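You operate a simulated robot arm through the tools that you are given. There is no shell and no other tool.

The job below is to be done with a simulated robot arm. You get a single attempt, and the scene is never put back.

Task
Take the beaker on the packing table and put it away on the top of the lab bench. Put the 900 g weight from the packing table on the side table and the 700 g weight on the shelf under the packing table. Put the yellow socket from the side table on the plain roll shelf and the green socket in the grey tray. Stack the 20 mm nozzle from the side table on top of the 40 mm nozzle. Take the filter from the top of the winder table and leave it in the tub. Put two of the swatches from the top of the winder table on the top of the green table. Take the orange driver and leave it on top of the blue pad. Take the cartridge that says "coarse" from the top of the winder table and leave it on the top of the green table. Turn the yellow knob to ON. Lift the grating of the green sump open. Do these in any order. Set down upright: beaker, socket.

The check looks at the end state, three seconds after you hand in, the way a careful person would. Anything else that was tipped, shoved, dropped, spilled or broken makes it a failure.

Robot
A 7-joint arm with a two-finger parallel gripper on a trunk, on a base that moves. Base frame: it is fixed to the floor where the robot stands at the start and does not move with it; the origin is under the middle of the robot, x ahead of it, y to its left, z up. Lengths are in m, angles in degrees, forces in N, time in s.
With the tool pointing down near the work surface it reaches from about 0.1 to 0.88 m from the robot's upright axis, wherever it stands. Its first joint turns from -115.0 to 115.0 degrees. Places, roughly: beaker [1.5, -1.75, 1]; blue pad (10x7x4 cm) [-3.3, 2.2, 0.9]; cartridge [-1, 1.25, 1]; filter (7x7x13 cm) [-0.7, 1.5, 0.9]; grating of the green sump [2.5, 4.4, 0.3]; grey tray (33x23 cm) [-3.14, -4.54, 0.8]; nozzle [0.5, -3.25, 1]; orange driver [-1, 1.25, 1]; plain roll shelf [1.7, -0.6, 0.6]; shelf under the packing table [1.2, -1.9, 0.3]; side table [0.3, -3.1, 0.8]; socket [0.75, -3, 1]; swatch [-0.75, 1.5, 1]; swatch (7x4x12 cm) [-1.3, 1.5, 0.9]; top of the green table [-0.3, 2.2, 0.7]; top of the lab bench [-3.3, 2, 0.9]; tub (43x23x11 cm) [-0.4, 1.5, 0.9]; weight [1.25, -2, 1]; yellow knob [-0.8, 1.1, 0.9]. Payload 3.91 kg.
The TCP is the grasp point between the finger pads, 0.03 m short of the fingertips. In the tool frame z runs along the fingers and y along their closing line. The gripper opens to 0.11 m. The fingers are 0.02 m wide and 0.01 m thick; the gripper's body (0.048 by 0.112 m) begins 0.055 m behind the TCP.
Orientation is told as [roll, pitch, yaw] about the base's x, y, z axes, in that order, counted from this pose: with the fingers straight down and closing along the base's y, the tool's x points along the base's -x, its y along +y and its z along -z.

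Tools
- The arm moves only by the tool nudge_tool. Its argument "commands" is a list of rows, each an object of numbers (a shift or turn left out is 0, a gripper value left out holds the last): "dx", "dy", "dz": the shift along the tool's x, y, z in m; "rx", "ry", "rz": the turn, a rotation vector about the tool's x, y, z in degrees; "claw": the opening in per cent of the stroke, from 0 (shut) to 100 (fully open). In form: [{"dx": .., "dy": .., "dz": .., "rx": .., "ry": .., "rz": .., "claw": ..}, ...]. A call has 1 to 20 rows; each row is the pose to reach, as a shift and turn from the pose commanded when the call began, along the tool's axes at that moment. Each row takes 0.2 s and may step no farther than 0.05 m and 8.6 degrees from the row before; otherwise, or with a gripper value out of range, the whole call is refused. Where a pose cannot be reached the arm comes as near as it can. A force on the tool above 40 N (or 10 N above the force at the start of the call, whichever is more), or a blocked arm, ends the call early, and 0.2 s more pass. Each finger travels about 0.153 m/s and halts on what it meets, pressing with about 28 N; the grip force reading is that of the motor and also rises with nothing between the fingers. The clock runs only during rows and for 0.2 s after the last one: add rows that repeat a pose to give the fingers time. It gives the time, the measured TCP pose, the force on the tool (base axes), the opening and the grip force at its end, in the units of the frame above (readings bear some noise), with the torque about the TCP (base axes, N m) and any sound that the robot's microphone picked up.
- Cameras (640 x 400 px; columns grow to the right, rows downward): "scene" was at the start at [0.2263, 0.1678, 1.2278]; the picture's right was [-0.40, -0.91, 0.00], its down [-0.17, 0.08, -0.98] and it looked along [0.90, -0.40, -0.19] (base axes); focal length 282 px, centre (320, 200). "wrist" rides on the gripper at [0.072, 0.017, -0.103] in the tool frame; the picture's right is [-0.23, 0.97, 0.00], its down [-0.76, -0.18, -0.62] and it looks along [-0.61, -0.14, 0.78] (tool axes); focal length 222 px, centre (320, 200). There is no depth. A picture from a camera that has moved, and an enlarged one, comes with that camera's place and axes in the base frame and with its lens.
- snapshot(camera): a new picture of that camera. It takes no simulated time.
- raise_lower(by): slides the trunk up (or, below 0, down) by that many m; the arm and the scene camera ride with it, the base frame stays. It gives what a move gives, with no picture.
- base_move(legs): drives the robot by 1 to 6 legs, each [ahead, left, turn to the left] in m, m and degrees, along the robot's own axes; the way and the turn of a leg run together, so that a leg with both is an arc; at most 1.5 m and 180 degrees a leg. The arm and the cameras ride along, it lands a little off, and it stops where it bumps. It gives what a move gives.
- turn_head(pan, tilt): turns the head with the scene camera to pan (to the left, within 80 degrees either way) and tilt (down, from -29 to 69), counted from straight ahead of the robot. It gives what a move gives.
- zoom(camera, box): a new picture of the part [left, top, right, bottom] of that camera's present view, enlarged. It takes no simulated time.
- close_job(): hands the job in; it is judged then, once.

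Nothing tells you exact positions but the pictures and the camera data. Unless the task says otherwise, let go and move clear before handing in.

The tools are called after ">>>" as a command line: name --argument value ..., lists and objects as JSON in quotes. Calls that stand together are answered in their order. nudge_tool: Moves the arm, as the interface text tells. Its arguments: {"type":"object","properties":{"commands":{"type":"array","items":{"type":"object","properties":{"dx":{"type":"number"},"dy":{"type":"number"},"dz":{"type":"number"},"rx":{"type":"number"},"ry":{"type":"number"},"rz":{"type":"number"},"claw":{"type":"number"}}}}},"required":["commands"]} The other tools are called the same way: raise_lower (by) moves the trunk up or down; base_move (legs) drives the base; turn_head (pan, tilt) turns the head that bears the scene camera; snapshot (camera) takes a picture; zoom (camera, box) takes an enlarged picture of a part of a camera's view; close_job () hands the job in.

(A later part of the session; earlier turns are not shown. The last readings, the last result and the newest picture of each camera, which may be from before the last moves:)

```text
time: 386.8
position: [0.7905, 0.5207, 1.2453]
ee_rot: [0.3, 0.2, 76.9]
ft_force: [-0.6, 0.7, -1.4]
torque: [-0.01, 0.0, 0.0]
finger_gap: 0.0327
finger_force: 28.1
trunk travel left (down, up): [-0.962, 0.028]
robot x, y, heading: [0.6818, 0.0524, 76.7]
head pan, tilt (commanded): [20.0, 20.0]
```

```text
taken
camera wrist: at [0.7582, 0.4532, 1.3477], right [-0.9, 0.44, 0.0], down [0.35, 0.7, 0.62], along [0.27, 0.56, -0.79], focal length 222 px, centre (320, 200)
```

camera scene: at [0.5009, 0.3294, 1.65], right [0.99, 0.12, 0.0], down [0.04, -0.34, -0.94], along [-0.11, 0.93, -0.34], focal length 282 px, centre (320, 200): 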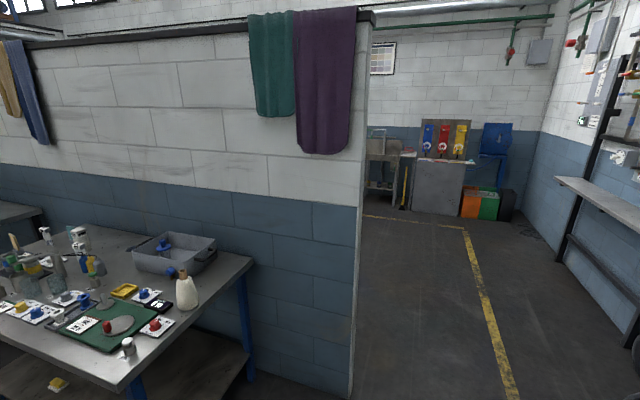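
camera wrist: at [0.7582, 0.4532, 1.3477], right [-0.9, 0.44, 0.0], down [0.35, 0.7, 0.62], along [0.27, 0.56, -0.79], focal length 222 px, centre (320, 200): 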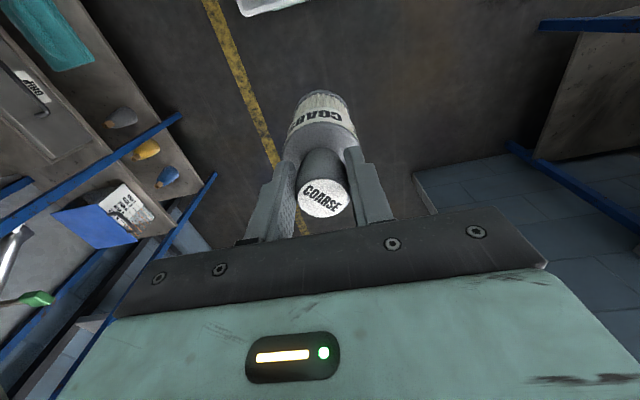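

>>> base_move --legs '[[1.4, 0, 0]]'

>>> turn_head --pan 60 --tilt 20

>>> snapshot --camera "scene"

>>> turn_head --pan 0 --tilt 20

>>> snapshot --camera "scene"

```text
time: 393.8
position: [1.1023, 1.8926, 1.2449]
ee_rot: [0.3, 0.3, 77.5]
ft_force: [-0.1, -0.5, -0.9]
torque: [0.0, 0.05, 0.01]
finger_gap: 0.0327
finger_force: 28.0
trunk travel left (down, up): [-0.962, 0.028]
robot x, y, heading: [0.993, 1.4204, 77.4]
head pan, tilt (commanded): [20.0, 20.0]
```

```text
time: 394.9
position: [1.1028, 1.8927, 1.2446]
ee_rot: [0.3, 0.1, 77.4]
ft_force: [0.3, 0.4, -2.6]
torque: [0.0, 0.0, -0.01]
finger_gap: 0.0327
finger_force: 27.9
trunk travel left (down, up): [-0.962, 0.028]
robot x, y, heading: [0.998, 1.4235, 77.2]
head pan, tilt (commanded): [60.0, 20.0]
```

```text
taken
camera scene: at [0.7573, 1.6703, 1.65], right [0.68, 0.73, 0.0], down [0.25, -0.23, -0.94], along [-0.69, 0.64, -0.34], focal length 282 px, centre (320, 200)
```

scene: 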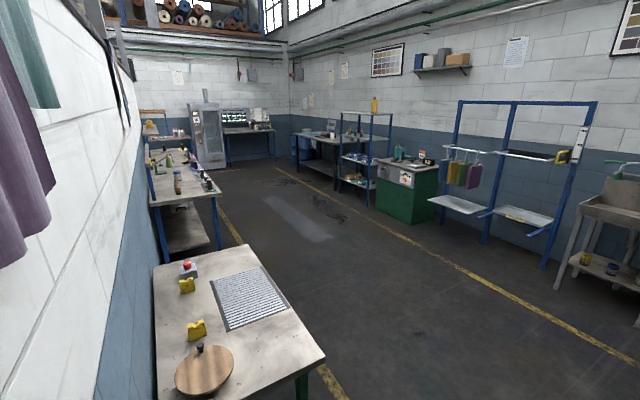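

```text
time: 396.2
position: [1.1019, 1.8917, 1.2442]
ee_rot: [0.2, 0.1, 77.4]
ft_force: [-0.3, -0.5, -1.8]
torque: [-0.06, 0.01, 0.01]
finger_gap: 0.033
finger_force: 28.3
trunk travel left (down, up): [-0.962, 0.028]
robot x, y, heading: [0.9963, 1.4216, 77.4]
head pan, tilt (commanded): [0.0, 20.0]
```

```text
taken
camera scene: at [0.8461, 1.698, 1.65], right [0.98, -0.22, 0.0], down [-0.07, -0.33, -0.94], along [0.21, 0.92, -0.34], focal length 282 px, centre (320, 200)
```

scene: 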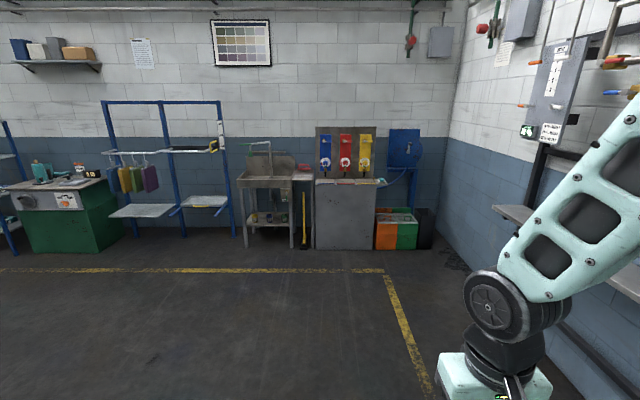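

The nearest table behind the wall, with green legs, is the green table. Drive around to its open side and face it.

>>> base_move --legs '[[1.15, 0, -0.6], [0, 1.35, 0], [0, 0, 180]]'

>>> turn_head --pan 0 --tilt 45

>>> snapshot --camera "scene"

>>> snapshot --camera "wrist"

```text
time: 415.7
position: [-0.1488, 2.3678, 1.2434]
ee_rot: [0.4, 0.2, -101.7]
ft_force: [-0.7, 0.1, -2.1]
torque: [0.04, 0.0, 0.01]
finger_gap: 0.0324
finger_force: 28.0
trunk travel left (down, up): [-0.962, 0.028]
robot x, y, heading: [-0.0489, 2.8387, -101.6]
head pan, tilt (commanded): [0.0, 20.0]
```

```text
time: 416.6
position: [-0.1492, 2.3669, 1.245]
ee_rot: [0.3, 0.1, -101.8]
ft_force: [1.3, 0.0, -1.2]
torque: [0.01, -0.02, 0.0]
finger_gap: 0.0326
finger_force: 27.6
trunk travel left (down, up): [-0.962, 0.028]
robot x, y, heading: [-0.0505, 2.8408, -101.7]
head pan, tilt (commanded): [0.0, 45.0]
```

```text
taken
camera scene: at [0.1044, 2.578, 1.6114], right [-0.98, 0.21, 0.0], down [0.15, 0.69, -0.71], along [-0.15, -0.69, -0.71], focal length 282 px, centre (320, 200)
```

scene: 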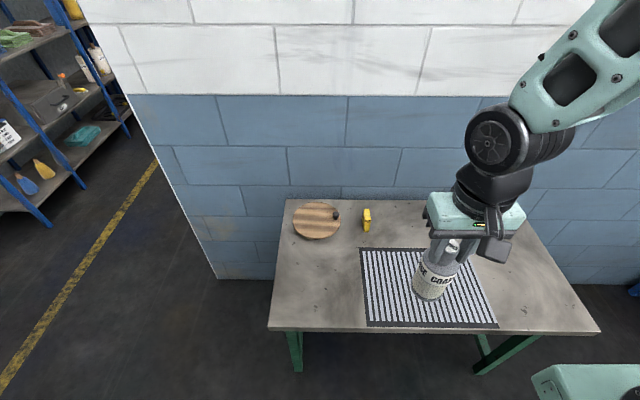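

```text
taken
camera wrist: at [-0.1187, 2.4341, 1.3477], right [0.91, -0.42, 0.0], down [-0.33, -0.71, 0.62], along [-0.26, -0.56, -0.79], focal length 222 px, centre (320, 200)
```

wrist: 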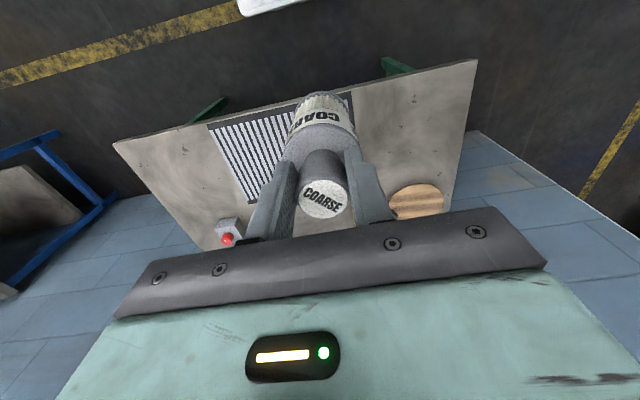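

The green table's front-left is free. Lower the trunk, move over there and set the cartridge down.

>>> nudge_tool --commands '[{"dx": -0.03, "dy": 0.037}, {"dx": -0.06, "dy": 0.074}, {"dx": -0.09, "dy": 0.111}, {"dx": -0.12, "dy": 0.148}, {"dx": -0.155, "dy": 0.185}, {"dx": -0.1884, "dy": 0.2224}, {"dx": -0.1884, "dy": 0.2224}]'

>>> raise_lower --by -0.3

>>> snapshot --camera "scene"

>>> snapshot --camera "wrist"

```text
refused: row 5 steps farther than a row can; nothing moved
```

```text
time: 419.6
position: [-0.1494, 2.367, 0.944]
ee_rot: [0.4, 0.2, -101.8]
ft_force: [0.2, 0.1, -1.6]
torque: [0.04, 0.06, -0.03]
finger_gap: 0.0324
finger_force: 28.3
trunk travel left (down, up): [-0.662, 0.328]
robot x, y, heading: [-0.0468, 2.839, -101.4]
head pan, tilt (commanded): [0.0, 45.0]
```

```text
taken
camera scene: at [0.1044, 2.578, 1.3114], right [-0.98, 0.21, 0.0], down [0.15, 0.69, -0.71], along [-0.15, -0.69, -0.71], focal length 282 px, centre (320, 200)
```

scene: 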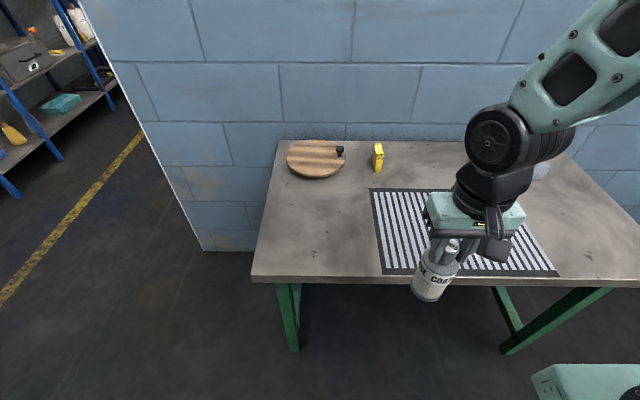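

```text
taken
camera wrist: at [-0.1187, 2.4342, 1.0478], right [0.91, -0.42, 0.0], down [-0.33, -0.71, 0.62], along [-0.26, -0.56, -0.79], focal length 222 px, centre (320, 200)
```

wrist: 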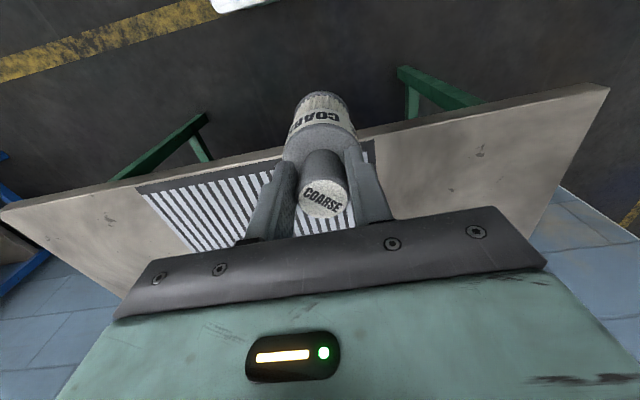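

>>> nudge_tool --commands '[{"dx": -0.027, "dy": 0.0318}, {"dx": -0.054, "dy": 0.0636}, {"dx": -0.081, "dy": 0.0954}, {"dx": -0.108, "dy": 0.1272}, {"dx": -0.135, "dy": 0.159}, {"dx": -0.162, "dy": 0.1908}, {"dx": -0.1884, "dy": 0.2226}, {"dx": -0.1884, "dy": 0.2226}]'

>>> snapshot --camera "scene"

```text
time: 421.4
position: [0.0317, 2.1384, 0.9443]
ee_rot: [0.2, 0.1, -101.8]
ft_force: [-0.2, 0.2, -2.1]
torque: [0.01, -0.02, -0.01]
finger_gap: 0.0325
finger_force: 27.5
trunk travel left (down, up): [-0.662, 0.328]
robot x, y, heading: [-0.0483, 2.8401, -101.6]
head pan, tilt (commanded): [0.0, 45.0]
```

```text
taken
camera scene: at [0.1044, 2.5781, 1.3114], right [-0.98, 0.21, 0.0], down [0.15, 0.69, -0.71], along [-0.15, -0.69, -0.71], focal length 282 px, centre (320, 200)
```

scene: 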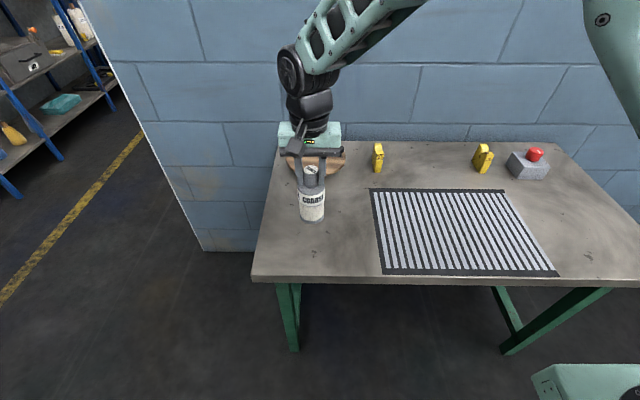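

>>> nudge_tool --commands '[{"dz": 0.03}, {"dz": 0.06}, {"dz": 0.075}, {"dz": 0.081}, {"dz": 0.086}, {"dz": 0.091}, {"dz": 0.096}, {"dz": 0.101}, {"dz": 0.106}, {"dz": 0.111}]'

>>> zoom --camera "scene" --box '[230, 130, 410, 290]'

```text
time: 422.4
position: [0.0321, 2.1351, 0.8702]
ee_rot: [0.7, -0.3, -101.7]
ft_force: [-1.7, 3.5, 19.4]
torque: [0.62, 0.53, -0.05]
finger_gap: 0.0325
finger_force: 28.3
trunk travel left (down, up): [-0.662, 0.328]
robot x, y, heading: [-0.0493, 2.8419, -102.1]
head pan, tilt (commanded): [0.0, 45.0]
stopped in row 5: the force on the tool passed its limit at 47 N (the readings are from after the stop); the commanded pose is now the measured one
```

```text
2.50 times, centred on (320, 210) of scene
camera zoom: at [0.1042, 2.579, 1.3115], right [-0.98, 0.21, 0.0], down [0.15, 0.69, -0.71], along [-0.15, -0.69, -0.71], focal length 704 px, centre (320, 175)
```

zoom: 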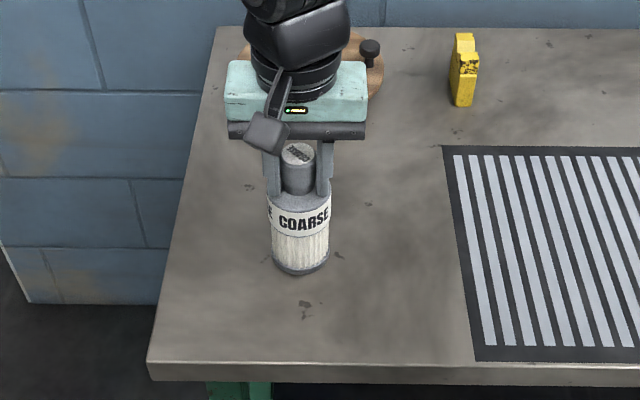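

>>> nudge_tool --commands '[{"dz": -0.002}, {"dz": -0.003}, {"dz": -0.003}]'

>>> nudge_tool --commands '[{"claw": 40}, {"claw": 60}, {"claw": 60}, {"dz": -0.03}, {"dz": -0.07}, {"dz": -0.12}, {"dz": -0.17}, {"dz": -0.22}]'

>>> zoom --camera "scene" --box '[230, 130, 410, 290]'

```text
time: 423.2
position: [0.0309, 2.1348, 0.8701]
ee_rot: [0.4, -0.2, -101.7]
ft_force: [0.9, -1.2, 1.7]
torque: [-0.12, 0.07, 0.05]
finger_gap: 0.0327
finger_force: 28.4
trunk travel left (down, up): [-0.662, 0.328]
robot x, y, heading: [-0.0493, 2.8329, -102.0]
head pan, tilt (commanded): [0.0, 45.0]
```

```text
time: 425.0
position: [0.0299, 2.1349, 1.0921]
ee_rot: [0.5, -0.1, -101.8]
ft_force: [-0.3, -1.5, 0.0]
torque: [0.02, 0.02, 0.02]
finger_gap: 0.0659
finger_force: 0.1
trunk travel left (down, up): [-0.662, 0.328]
robot x, y, heading: [-0.0511, 2.8355, -101.8]
head pan, tilt (commanded): [0.0, 45.0]
```

```text
2.50 times, centred on (320, 210) of scene
camera zoom: at [0.1045, 2.5777, 1.3112], right [-0.98, 0.21, 0.0], down [0.15, 0.69, -0.71], along [-0.15, -0.69, -0.71], focal length 704 px, centre (320, 175)
```

zoom: 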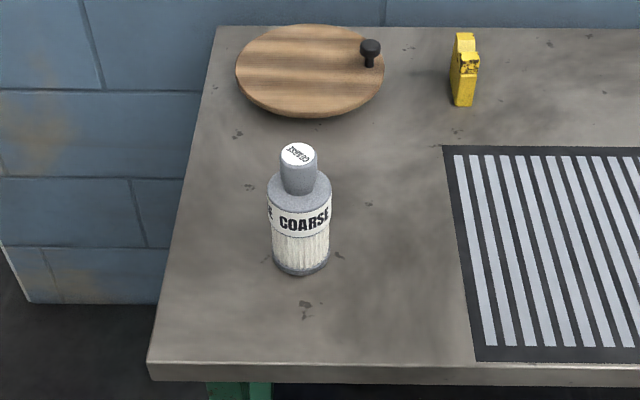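

The cartridge stands on the green table. Since I'm on this side, I'll do the green sump grating now.

>>> nudge_tool --commands '[{"dx": 0.04, "dz": -0.03}, {"dx": 0.08, "dz": -0.06}, {"dx": 0.12, "dz": -0.09}, {"dx": 0.16, "dz": -0.12}, {"dx": 0.2, "dz": -0.14}, {"dx": 0.24, "dz": -0.14}]'

>>> base_move --legs '[[-0.25, 0, 0], [0, 0, 178.5], [0, -1.0, 0], [0, -0.9, 0]]'

>>> turn_head --pan -10 --tilt 25

>>> snapshot --camera "scene"

```text
time: 426.4
position: [0.0781, 2.3707, 1.2297]
ee_rot: [0.4, -0.2, -101.8]
ft_force: [0.2, -0.7, 0.3]
torque: [0.01, -0.01, 0.0]
finger_gap: 0.0657
finger_force: 0.0
trunk travel left (down, up): [-0.662, 0.328]
robot x, y, heading: [-0.0481, 2.8401, -101.8]
head pan, tilt (commanded): [0.0, 45.0]
```

```text
time: 444.7
position: [1.7423, 3.1432, 1.2307]
ee_rot: [0.5, -0.1, 77.8]
ft_force: [-0.7, 0.3, 0.6]
torque: [0.01, -0.02, -0.01]
finger_gap: 0.066
finger_force: 0.2
trunk travel left (down, up): [-0.662, 0.328]
robot x, y, heading: [1.8652, 2.6751, 77.8]
head pan, tilt (commanded): [0.0, 45.0]
```

```text
time: 445.5
position: [1.7404, 3.1422, 1.2307]
ee_rot: [0.5, -0.1, 77.7]
ft_force: [-0.1, -0.3, 0.1]
torque: [0.01, -0.01, -0.04]
finger_gap: 0.066
finger_force: 0.1
trunk travel left (down, up): [-0.662, 0.328]
robot x, y, heading: [1.8632, 2.6719, 78.0]
head pan, tilt (commanded): [-10.0, 25.0]
```

```text
taken
camera scene: at [1.7299, 2.9416, 1.3419], right [0.93, -0.38, 0.0], down [-0.16, -0.39, -0.91], along [0.34, 0.84, -0.42], focal length 282 px, centre (320, 200)
```

scene: 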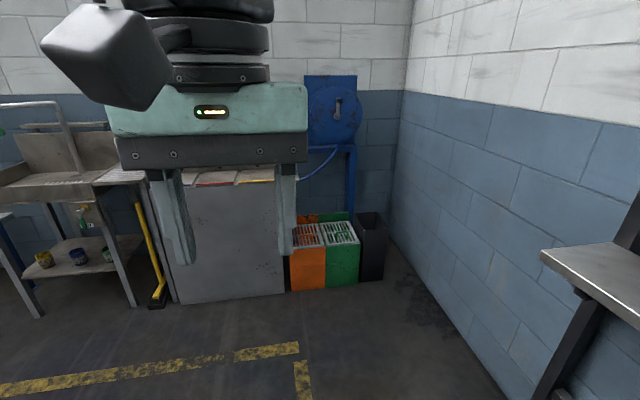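

>>> zoom --camera "scene" --box '[270, 190, 410, 310]'

```text
3.33 times, centred on (340, 250) of scene
camera zoom: at [1.7299, 2.9416, 1.3419], right [0.93, -0.38, 0.0], down [-0.16, -0.39, -0.91], along [0.34, 0.84, -0.42], focal length 939 px, centre (253, 33)
```

zoom: 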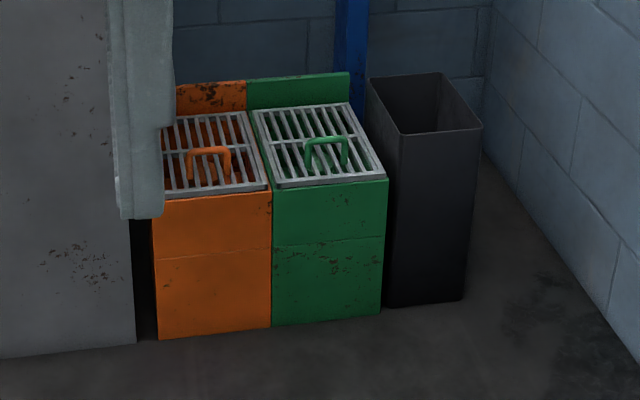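

The green sump has a grating with a U-handle near its front edge, hinged at the back. I'll drive up to it.

>>> base_move --legs '[[0, -0.18, -1.4], [0.8, 0, 0]]'

>>> nudge_tool --commands '[{"dy": -0.045, "rz": 8}, {"dy": -0.09, "rz": 16}, {"dy": -0.135, "rz": 24}, {"dy": -0.18, "rz": 32}, {"dy": -0.2, "rz": 40}, {"dy": -0.2, "rz": 48}, {"dy": -0.2, "rz": 56}, {"dy": -0.2, "rz": 64}, {"dy": -0.2, "rz": 72}, {"dy": -0.2, "rz": 80}, {"dy": -0.2, "rz": 88}, {"dy": -0.2, "rz": 90}, {"dy": -0.2, "rz": 90}]'

>>> turn_head --pan -5 --tilt 45

>>> snapshot --camera "scene"

>>> snapshot --camera "wrist"

```text
time: 449.8
position: [2.0825, 3.6542, 1.2305]
ee_rot: [0.5, 0.0, 73.0]
ft_force: [-0.2, 0.5, 0.5]
torque: [0.01, 0.0, 0.0]
finger_gap: 0.066
finger_force: 0.1
trunk travel left (down, up): [-0.662, 0.328]
robot x, y, heading: [2.1658, 3.1759, 72.8]
head pan, tilt (commanded): [-10.0, 25.0]
stopped in leg 2: the robot was blocked; the commanded pose is now the measured one
```

```text
time: 452.6
position: [2.2709, 3.6003, 1.2235]
ee_rot: [0.1, 0.4, -17.2]
ft_force: [-0.3, 0.0, 0.3]
torque: [-0.02, -0.02, -0.01]
finger_gap: 0.066
finger_force: 0.0
out of reach, approached as far as the arm can: row 5, 6, 7, 8, 9, 10, 11, 12, 13
trunk travel left (down, up): [-0.662, 0.328]
robot x, y, heading: [2.1669, 3.1763, 72.7]
head pan, tilt (commanded): [-10.0, 25.0]
```

```text
time: 453.4
position: [2.2709, 3.5987, 1.2236]
ee_rot: [0.1, 0.4, -17.1]
ft_force: [-0.2, 0.7, 0.5]
torque: [-0.02, -0.01, 0.0]
finger_gap: 0.0662
finger_force: 0.1
trunk travel left (down, up): [-0.662, 0.328]
robot x, y, heading: [2.1661, 3.1735, 72.4]
head pan, tilt (commanded): [-5.0, 45.0]
```

```text
taken
camera scene: at [2.0425, 3.4483, 1.3114], right [0.93, -0.38, 0.0], down [-0.27, -0.65, -0.71], along [0.27, 0.66, -0.71], focal length 282 px, centre (320, 200)
```

scene: 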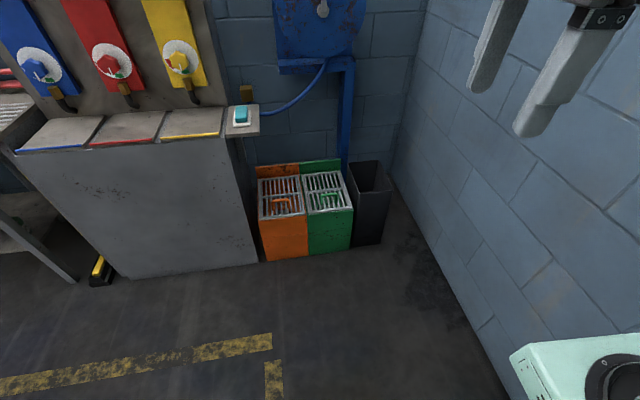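

```text
taken
camera wrist: at [2.2068, 3.6366, 1.3273], right [0.5, 0.86, 0.0], down [0.68, -0.4, 0.62], along [0.53, -0.31, -0.79], focal length 222 px, centre (320, 200)
```

wrist: 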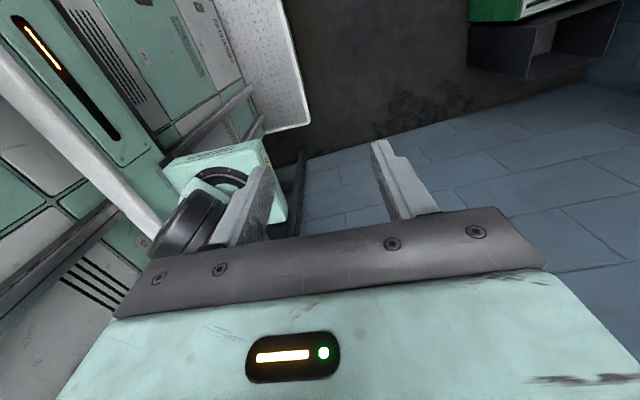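

The base got blocked on the right side. Let me look right to see what it touched.

>>> turn_head --pan -70 --tilt 40

>>> snapshot --camera "scene"

>>> turn_head --pan -45 --tilt 60

>>> snapshot --camera "scene"

```text
time: 454.8
position: [2.2702, 3.6006, 1.223]
ee_rot: [0.1, 0.4, -17.1]
ft_force: [0.6, 0.1, -0.8]
torque: [0.01, 0.0, -0.02]
finger_gap: 0.0659
finger_force: 0.0
trunk travel left (down, up): [-0.662, 0.328]
robot x, y, heading: [2.1649, 3.1754, 72.9]
head pan, tilt (commanded): [-70.0, 40.0]
```

```text
taken
camera scene: at [2.0967, 3.3773, 1.3186], right [0.05, -1.0, 0.0], down [-0.64, -0.03, -0.77], along [0.77, 0.04, -0.64], focal length 282 px, centre (320, 200)
```

scene: 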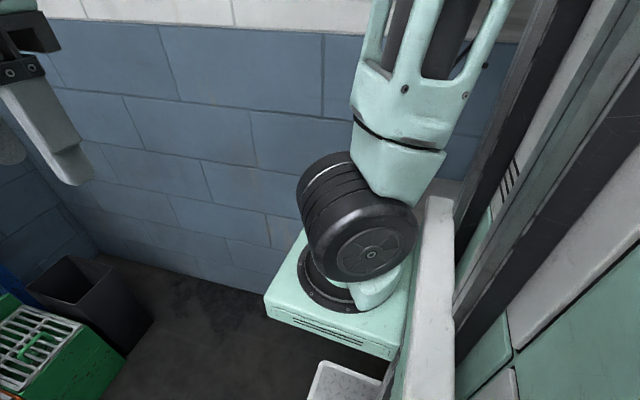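

```text
time: 455.6
position: [2.2708, 3.599, 1.2236]
ee_rot: [0.1, 0.4, -17.1]
ft_force: [0.3, 0.4, 0.1]
torque: [-0.01, -0.01, 0.0]
finger_gap: 0.066
finger_force: 0.1
trunk travel left (down, up): [-0.662, 0.328]
robot x, y, heading: [2.1668, 3.1763, 72.7]
head pan, tilt (commanded): [-45.0, 60.0]
```

```text
taken
camera scene: at [2.0708, 3.4041, 1.2919], right [0.47, -0.88, 0.0], down [-0.77, -0.4, -0.5], along [0.44, 0.23, -0.87], focal length 282 px, centre (320, 200)
```

scene: 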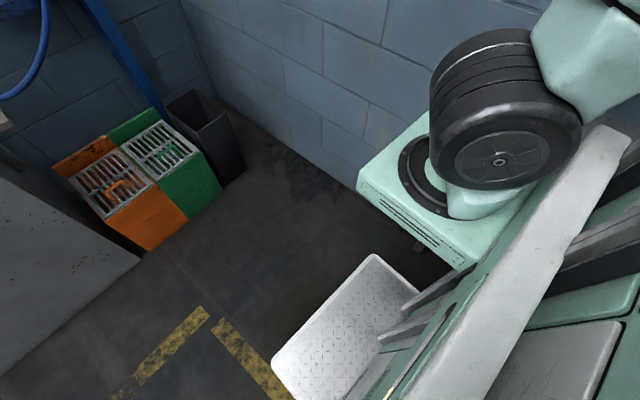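

>>> base_move --legs '[[-0.05, 0.22, 0], [0, 0, 3.9]]'

>>> turn_head --pan -75 --tilt 30

>>> snapshot --camera "scene"

>>> snapshot --camera "wrist"

```text
time: 457.8
position: [2.0135, 3.623, 1.2235]
ee_rot: [0.0, 0.4, -12.9]
ft_force: [-0.3, -0.4, 0.3]
torque: [0.01, 0.0, 0.01]
finger_gap: 0.066
finger_force: 0.2
trunk travel left (down, up): [-0.662, 0.328]
robot x, y, heading: [1.9403, 3.193, 77.0]
head pan, tilt (commanded): [-45.0, 60.0]
```

```text
time: 458.8
position: [2.0149, 3.6231, 1.2237]
ee_rot: [0.1, 0.4, -13.0]
ft_force: [-0.2, 0.3, -0.3]
torque: [-0.01, -0.03, -0.02]
finger_gap: 0.0658
finger_force: 0.1
trunk travel left (down, up): [-0.662, 0.328]
robot x, y, heading: [1.9405, 3.192, 76.6]
head pan, tilt (commanded): [-75.0, 30.0]
```

```text
taken
camera scene: at [1.8623, 3.3811, 1.3339], right [0.03, -1.0, 0.0], down [-0.5, -0.02, -0.87], along [0.87, 0.03, -0.5], focal length 282 px, centre (320, 200)
```

scene: 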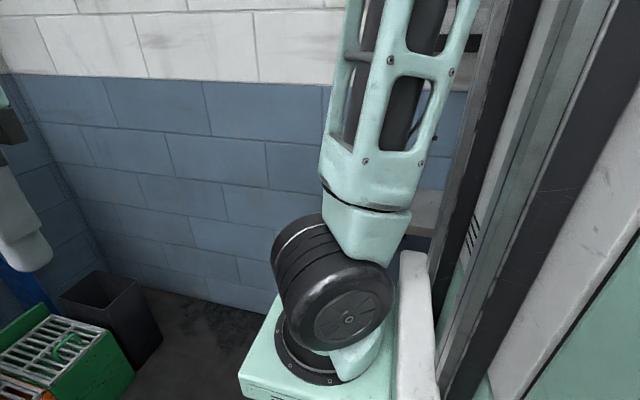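

```text
taken
camera wrist: at [1.9475, 3.6548, 1.3273], right [0.44, 0.9, 0.0], down [0.71, -0.35, 0.62], along [0.55, -0.27, -0.79], focal length 222 px, centre (320, 200)
```

wrist: 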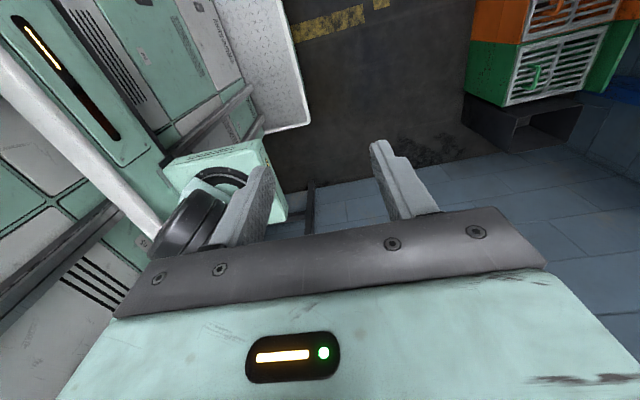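

>>> base_move --legs '[[0.5, 0.0, 0]]'

>>> raise_lower --by -0.4

>>> turn_head --pan -20 --tilt 45

>>> snapshot --camera "scene"

>>> snapshot --camera "wrist"

```text
time: 461.7
position: [2.1295, 4.1088, 1.2239]
ee_rot: [0.2, 0.3, -13.2]
ft_force: [-0.6, 0.4, -0.4]
torque: [0.02, 0.0, 0.01]
finger_gap: 0.066
finger_force: 0.1
trunk travel left (down, up): [-0.662, 0.328]
robot x, y, heading: [2.0578, 3.6829, 76.7]
head pan, tilt (commanded): [-75.0, 30.0]
```

```text
time: 465.5
position: [2.1291, 4.1088, 0.8237]
ee_rot: [0.2, 0.4, -13.2]
ft_force: [-0.4, 1.1, -0.8]
torque: [-0.01, -0.03, -0.01]
finger_gap: 0.0659
finger_force: 0.0
trunk travel left (down, up): [-0.262, 0.728]
robot x, y, heading: [2.0513, 3.677, 76.6]
head pan, tilt (commanded): [-75.0, 30.0]
```

```text
time: 466.8
position: [2.1294, 4.1084, 0.8241]
ee_rot: [0.1, 0.3, -13.2]
ft_force: [0.9, -0.9, -0.8]
torque: [-0.01, -0.01, 0.01]
finger_gap: 0.066
finger_force: 0.1
trunk travel left (down, up): [-0.262, 0.728]
robot x, y, heading: [2.0549, 3.6761, 76.9]
head pan, tilt (commanded): [-20.0, 45.0]
```

```text
taken
camera scene: at [1.9311, 3.9326, 0.9114], right [0.84, -0.55, 0.0], down [-0.39, -0.59, -0.71], along [0.39, 0.59, -0.71], focal length 282 px, centre (320, 200)
```

scene: 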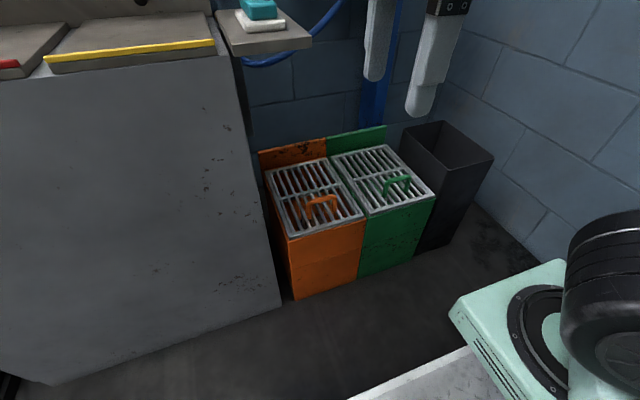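

```text
taken
camera wrist: at [2.063, 4.1408, 0.9273], right [0.44, 0.9, 0.0], down [0.71, -0.35, 0.62], along [0.55, -0.27, -0.79], focal length 222 px, centre (320, 200)
```

wrist: 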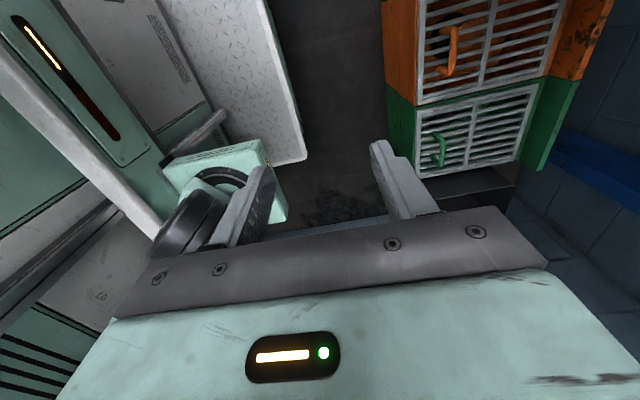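

>>> zoom --camera "scene" --box '[310, 110, 470, 290]'

>>> zoom --camera "wrist" --box '[380, 60, 580, 210]'

```text
2.22 times, centred on (390, 200) of scene
camera zoom: at [1.9311, 3.9326, 0.9114], right [0.84, -0.55, 0.0], down [-0.39, -0.59, -0.71], along [0.39, 0.59, -0.71], focal length 626 px, centre (164, 200)
```

zoom: 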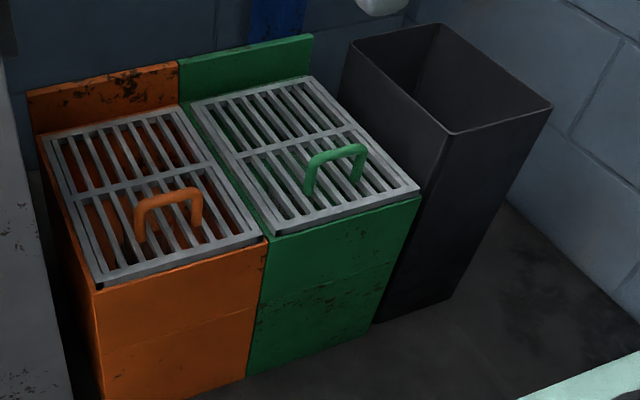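

```text
2.67 times, centred on (480, 135) of wrist
camera zoom: at [2.063, 4.1408, 0.9273], right [0.44, 0.9, 0.0], down [0.71, -0.35, 0.62], along [0.55, -0.27, -0.79], focal length 592 px, centre (-107, 373)
```

zoom: 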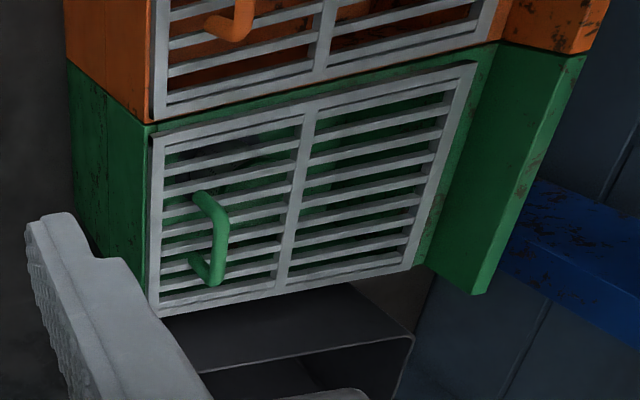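

>>> nudge_tool --commands '[{"dx": -0.03, "dy": 0.0305}, {"dx": -0.06, "dy": 0.061}, {"dx": -0.09, "dy": 0.0915}, {"dx": -0.12, "dy": 0.122}, {"dx": -0.15, "dy": 0.1525}, {"dx": -0.18, "dy": 0.183}, {"dx": -0.21, "dy": 0.2135}, {"dx": -0.24, "dy": 0.244}, {"dx": -0.2659, "dy": 0.2746}, {"dx": -0.2659, "dy": 0.2746}]'

>>> raise_lower --by -0.22

>>> snapshot --camera "wrist"

>>> turn_head --pan -20 --tilt 35

>>> snapshot --camera "scene"

```text
time: 469.0
position: [2.4509, 4.3145, 0.8221]
ee_rot: [0.0, 0.5, -13.3]
ft_force: [-0.4, 0.6, 0.7]
torque: [0.0, -0.02, -0.02]
finger_gap: 0.0658
finger_force: 0.0
trunk travel left (down, up): [-0.262, 0.728]
robot x, y, heading: [2.054, 3.6783, 76.8]
head pan, tilt (commanded): [-20.0, 45.0]
```

```text
time: 471.3
position: [2.4524, 4.3148, 0.6022]
ee_rot: [0.1, 0.4, -13.2]
ft_force: [-0.1, 0.4, -0.2]
torque: [-0.03, -0.02, 0.0]
finger_gap: 0.0659
finger_force: 0.1
trunk travel left (down, up): [-0.042, 0.948]
robot x, y, heading: [2.0531, 3.6798, 76.7]
head pan, tilt (commanded): [-20.0, 45.0]
```

```text
taken
camera wrist: at [2.3849, 4.3476, 0.7056], right [0.44, 0.9, 0.0], down [0.71, -0.35, 0.62], along [0.55, -0.27, -0.79], focal length 222 px, centre (320, 200)
```

wrist: 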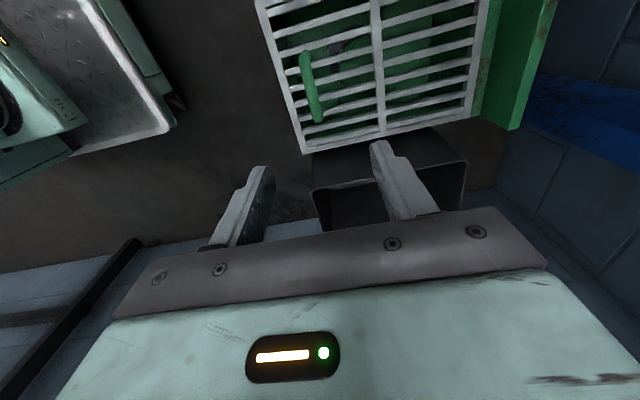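

```text
time: 472.0
position: [2.4507, 4.315, 0.6017]
ee_rot: [0.2, 0.4, -13.1]
ft_force: [0.3, 0.3, 0.0]
torque: [0.0, -0.01, -0.01]
finger_gap: 0.0659
finger_force: 0.1
trunk travel left (down, up): [-0.042, 0.948]
robot x, y, heading: [2.0555, 3.6793, 76.7]
head pan, tilt (commanded): [-20.0, 35.0]
```

```text
taken
camera scene: at [1.9347, 3.9382, 0.7061], right [0.84, -0.55, 0.0], down [-0.32, -0.48, -0.82], along [0.45, 0.68, -0.57], focal length 282 px, centre (320, 200)
```

scene: 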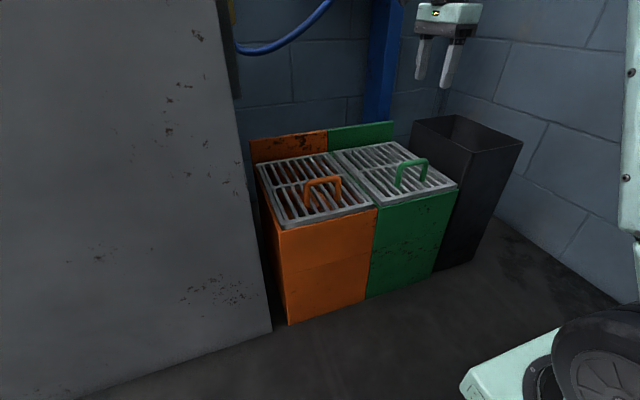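

>>> nudge_tool --commands '[{"dx": 0.005, "dy": -0.0073}, {"dx": 0.005, "dy": -0.0073, "dz": 0.045}, {"dx": 0.005, "dy": -0.0073, "dz": 0.09}, {"dx": 0.005, "dy": -0.0073, "dz": 0.11}, {"dx": 0.005, "dy": -0.0073, "dz": 0.11}]'

>>> snapshot --camera "wrist"

>>> zoom --camera "scene" --box '[320, 60, 500, 240]'

```text
time: 473.2
position: [2.4425, 4.3097, 0.4911]
ee_rot: [0.2, 0.4, -13.1]
ft_force: [0.5, 0.2, 0.2]
torque: [0.0, 0.01, -0.01]
finger_gap: 0.066
finger_force: 0.0
trunk travel left (down, up): [-0.042, 0.948]
robot x, y, heading: [2.0554, 3.6767, 76.8]
head pan, tilt (commanded): [-20.0, 35.0]
```

```text
taken
camera wrist: at [2.3773, 4.3421, 0.5949], right [0.44, 0.9, 0.0], down [0.71, -0.35, 0.62], along [0.55, -0.27, -0.79], focal length 222 px, centre (320, 200)
```

wrist: 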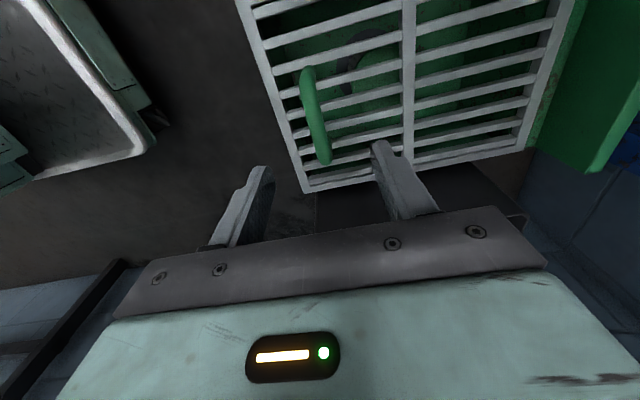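

```text
2.22 times, centred on (410, 150) of scene
camera zoom: at [1.9347, 3.9382, 0.7062], right [0.84, -0.55, 0.0], down [-0.31, -0.48, -0.82], along [0.45, 0.68, -0.57], focal length 626 px, centre (120, 311)
```

zoom: 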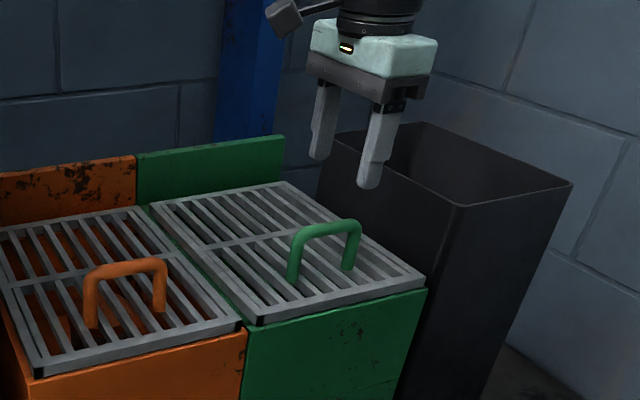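

>>> nudge_tool --commands '[{"dx": 0.004, "dz": 0.04}, {"dx": 0.004, "dz": 0.075}, {"dx": 0.004, "dz": 0.088}, {"dx": 0.004, "dz": 0.088}]'

>>> snapshot --camera "wrist"

>>> zoom --camera "scene" --box '[320, 60, 500, 240]'

```text
time: 474.2
position: [2.4398, 4.3111, 0.4037]
ee_rot: [0.0, 0.4, -13.2]
ft_force: [0.3, 0.3, 0.3]
torque: [-0.01, 0.02, 0.0]
finger_gap: 0.0661
finger_force: 0.1
trunk travel left (down, up): [-0.042, 0.948]
robot x, y, heading: [2.0523, 3.6808, 76.9]
head pan, tilt (commanded): [-20.0, 35.0]
```

```text
taken
camera wrist: at [2.3733, 4.3432, 0.5074], right [0.44, 0.9, 0.0], down [0.7, -0.35, 0.62], along [0.55, -0.27, -0.79], focal length 222 px, centre (320, 200)
```

wrist: 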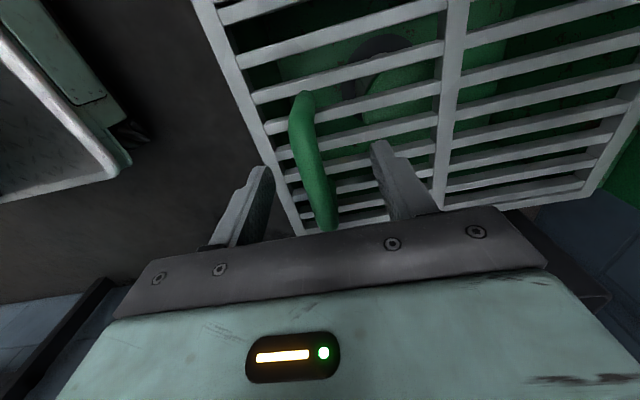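

```text
2.22 times, centred on (410, 150) of scene
camera zoom: at [1.9347, 3.9382, 0.7062], right [0.84, -0.55, 0.0], down [-0.31, -0.48, -0.82], along [0.45, 0.68, -0.57], focal length 626 px, centre (120, 311)
```

zoom: 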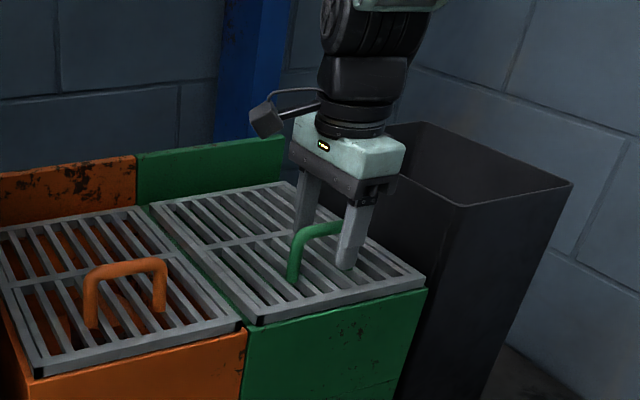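

>>> nudge_tool --commands '[{"claw": 35}, {"claw": 10}, {"claw": 0}, {"claw": 0}, {"claw": 0}]'

>>> snapshot --camera "wrist"

```text
time: 475.4
position: [2.4385, 4.3091, 0.4036]
ee_rot: [-0.2, 0.4, -13.2]
ft_force: [-9.9, -30.6, 3.8]
torque: [-0.1, -0.01, 0.69]
finger_gap: 0.0139
finger_force: 44.6
trunk travel left (down, up): [-0.042, 0.948]
robot x, y, heading: [2.0543, 3.6788, 76.8]
head pan, tilt (commanded): [-20.0, 35.0]
```

```text
taken
camera wrist: at [2.3731, 4.3417, 0.5073], right [0.44, 0.9, -0.01], down [0.71, -0.35, 0.62], along [0.55, -0.28, -0.79], focal length 222 px, centre (320, 200)
```

wrist: 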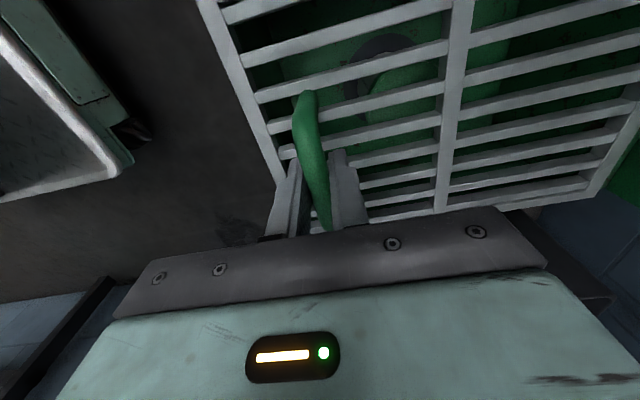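

Gripped, but the arm would run out of reach for the full swing. Release, retract, and bring the base 0.25 m closer first.

>>> nudge_tool --commands '[{"claw": 40}, {"claw": 60}, {"claw": 60}, {"dz": -0.04}, {"dz": -0.09}, {"dz": -0.12}, {"dz": -0.12, "dy": -0.045}, {"dz": -0.12, "dy": -0.09}, {"dz": -0.12, "dy": -0.135}, {"dz": -0.12, "dy": -0.18}, {"dz": -0.12, "dy": -0.22}]'

>>> base_move --legs '[[0.25, 0.0, 0]]'

>>> snapshot --camera "wrist"

>>> turn_head --pan -35 --tilt 35

>>> snapshot --camera "scene"

```text
time: 477.8
position: [2.3909, 4.0966, 0.5232]
ee_rot: [0.1, 0.6, -13.2]
ft_force: [0.1, 0.5, 0.1]
torque: [-0.03, 0.03, 0.03]
finger_gap: 0.066
finger_force: 0.1
trunk travel left (down, up): [-0.042, 0.948]
robot x, y, heading: [2.0537, 3.6814, 76.8]
head pan, tilt (commanded): [-20.0, 35.0]
```

```text
time: 479.6
position: [2.4471, 4.34, 0.5241]
ee_rot: [0.0, 0.5, -13.2]
ft_force: [0.2, 0.3, -0.5]
torque: [0.0, -0.03, -0.05]
finger_gap: 0.066
finger_force: 0.1
trunk travel left (down, up): [-0.042, 0.948]
robot x, y, heading: [2.1131, 3.9224, 76.5]
head pan, tilt (commanded): [-20.0, 35.0]
```

```text
taken
camera wrist: at [2.381, 4.3734, 0.6274], right [0.44, 0.9, 0.0], down [0.71, -0.35, 0.62], along [0.55, -0.27, -0.79], focal length 222 px, centre (320, 200)
```

wrist: 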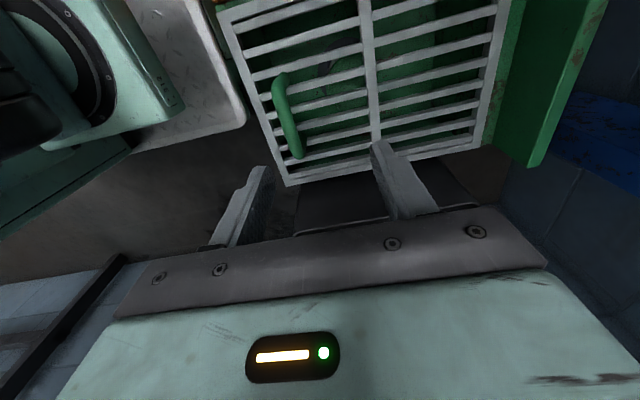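

```text
time: 480.4
position: [2.4476, 4.3402, 0.5233]
ee_rot: [0.2, 0.5, -13.2]
ft_force: [0.0, -0.1, 0.2]
torque: [-0.01, 0.0, 0.02]
finger_gap: 0.0662
finger_force: 0.0
trunk travel left (down, up): [-0.042, 0.948]
robot x, y, heading: [2.1144, 3.9232, 76.9]
head pan, tilt (commanded): [-35.0, 35.0]
```

```text
taken
camera scene: at [2.0089, 4.1662, 0.7062], right [0.67, -0.74, 0.0], down [-0.43, -0.38, -0.82], along [0.61, 0.55, -0.57], focal length 282 px, centre (320, 200)
```

scene: 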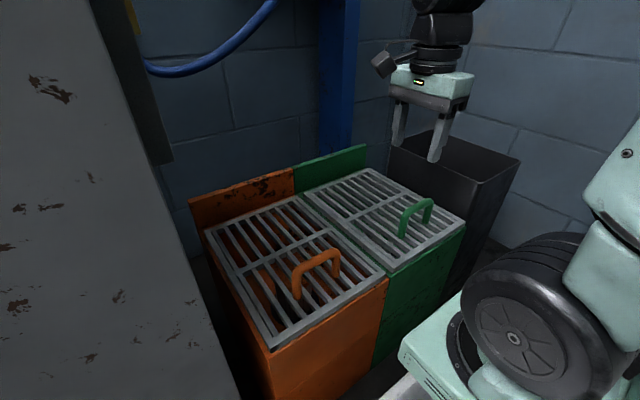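

>>> nudge_tool --commands '[{"dx": 0.0025, "dy": -0.036}, {"dx": 0.0025, "dy": -0.037, "dz": 0.04}, {"dx": 0.0025, "dy": -0.037, "dz": 0.08}, {"dx": 0.0025, "dy": -0.037, "dz": 0.1}, {"dx": 0.0025, "dy": -0.037, "dz": 0.12}, {"dx": 0.0025, "dy": -0.037, "dz": 0.12}]'

>>> snapshot --camera "wrist"

>>> zoom --camera "scene" --box '[290, 60, 490, 280]'

```text
time: 481.8
position: [2.4363, 4.3063, 0.403]
ee_rot: [0.1, 0.5, -13.3]
ft_force: [-0.5, -0.4, -0.3]
torque: [0.01, 0.02, 0.0]
finger_gap: 0.066
finger_force: 0.0
trunk travel left (down, up): [-0.042, 0.948]
robot x, y, heading: [2.1088, 3.923, 76.9]
head pan, tilt (commanded): [-35.0, 35.0]
```

```text
taken
camera wrist: at [2.3696, 4.3383, 0.5073], right [0.44, 0.9, 0.0], down [0.71, -0.35, 0.62], along [0.55, -0.27, -0.79], focal length 222 px, centre (320, 200)
```

wrist: 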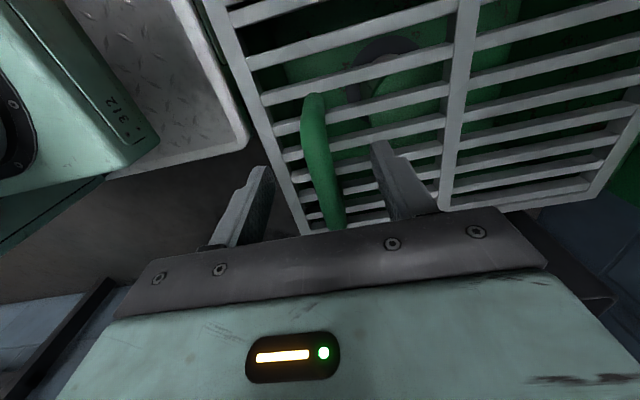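

```text
1.82 times, centred on (390, 170) of scene
camera zoom: at [2.009, 4.1661, 0.7062], right [0.67, -0.75, 0.0], down [-0.43, -0.38, -0.82], along [0.61, 0.55, -0.57], focal length 512 px, centre (193, 254)
```

zoom: 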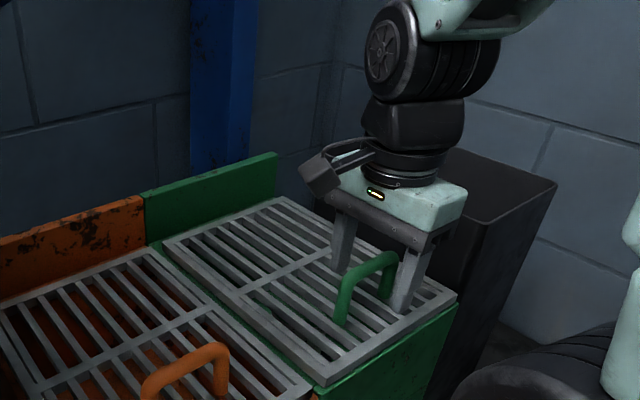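

>>> nudge_tool --commands '[{"claw": 30}, {"claw": 8}, {"claw": 0}, {"claw": 0}, {"claw": 0}]'

>>> nudge_tool --commands '[{"dy": 0.003, "dz": -0.011}, {"dy": 0.0065, "dz": -0.0215}, {"dy": 0.0105, "dz": -0.032}, {"dy": 0.0143, "dz": -0.0429}, {"dy": 0.0245, "dz": -0.063}, {"dy": 0.0358, "dz": -0.0826}]'

>>> zoom --camera "scene" --box '[240, 20, 540, 280]'

```text
time: 482.8
position: [2.4359, 4.3084, 0.4044]
ee_rot: [0.6, 0.3, -13.0]
ft_force: [3.8, 5.6, -10.5]
torque: [0.1, 0.25, 0.34]
finger_gap: 0.0137
finger_force: 45.2
trunk travel left (down, up): [-0.042, 0.948]
robot x, y, heading: [2.1146, 3.9191, 76.8]
head pan, tilt (commanded): [-35.0, 35.0]
stopped in row 4: the force on the tool passed its limit at 41 N (the readings are from after the stop); the commanded pose is now the measured one
```

```text
time: 484.3
position: [2.444, 4.3445, 0.4859]
ee_rot: [0.7, 0.3, -13.0]
ft_force: [5.6, 7.2, -17.1]
torque: [0.17, 0.06, 0.22]
finger_gap: 0.0134
finger_force: 44.9
trunk travel left (down, up): [-0.042, 0.948]
robot x, y, heading: [2.112, 3.9192, 76.7]
head pan, tilt (commanded): [-35.0, 35.0]
stopped in row 6: the force on the tool passed its limit at 42 N (the readings are from after the stop); the commanded pose is now the measured one
```

```text
1.54 times, centred on (390, 150) of scene
camera zoom: at [2.0091, 4.167, 0.7063], right [0.67, -0.75, 0.0], down [-0.43, -0.38, -0.82], along [0.61, 0.55, -0.57], focal length 433 px, centre (212, 277)
```

zoom: 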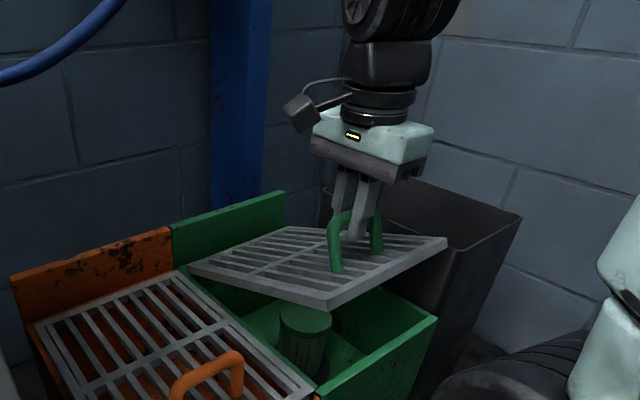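

The grating is lifting well. Continue along the arc in small steps.

>>> nudge_tool --commands '[{"dy": 0.0032, "dz": -0.0046}, {"dy": 0.0064, "dz": -0.0093}, {"dy": 0.0098, "dz": -0.0138}, {"dy": 0.0132, "dz": -0.0183}, {"dy": 0.0168, "dz": -0.0227}, {"dy": 0.0204, "dz": -0.027}, {"dy": 0.0242, "dz": -0.0312}, {"dy": 0.028, "dz": -0.0354}, {"dy": 0.036, "dz": -0.0434}, {"dy": 0.0442, "dz": -0.0511}, {"dy": 0.0529, "dz": -0.0584}, {"dy": 0.0618, "dz": -0.0653}, {"dy": 0.071, "dz": -0.0719}, {"dy": 0.0805, "dz": -0.078}]'

>>> zoom --camera "scene" --box '[240, 20, 540, 280]'

```text
time: 485.4
position: [2.448, 4.3593, 0.5069]
ee_rot: [0.9, 0.3, -12.9]
ft_force: [5.3, 8.6, -16.0]
torque: [0.14, 0.15, 0.24]
finger_gap: 0.0136
finger_force: 45.0
trunk travel left (down, up): [-0.042, 0.948]
robot x, y, heading: [2.1092, 3.9201, 76.7]
head pan, tilt (commanded): [-35.0, 35.0]
stopped in row 5: the force on the tool passed its limit at 41 N (the readings are from after the stop); the commanded pose is now the measured one
```

```text
1.54 times, centred on (390, 150) of scene
camera zoom: at [2.0091, 4.1672, 0.7064], right [0.67, -0.74, 0.0], down [-0.43, -0.38, -0.82], along [0.61, 0.55, -0.57], focal length 433 px, centre (212, 277)
```

zoom: 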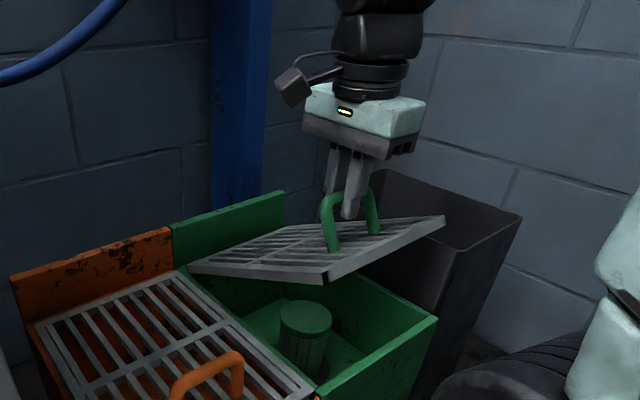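

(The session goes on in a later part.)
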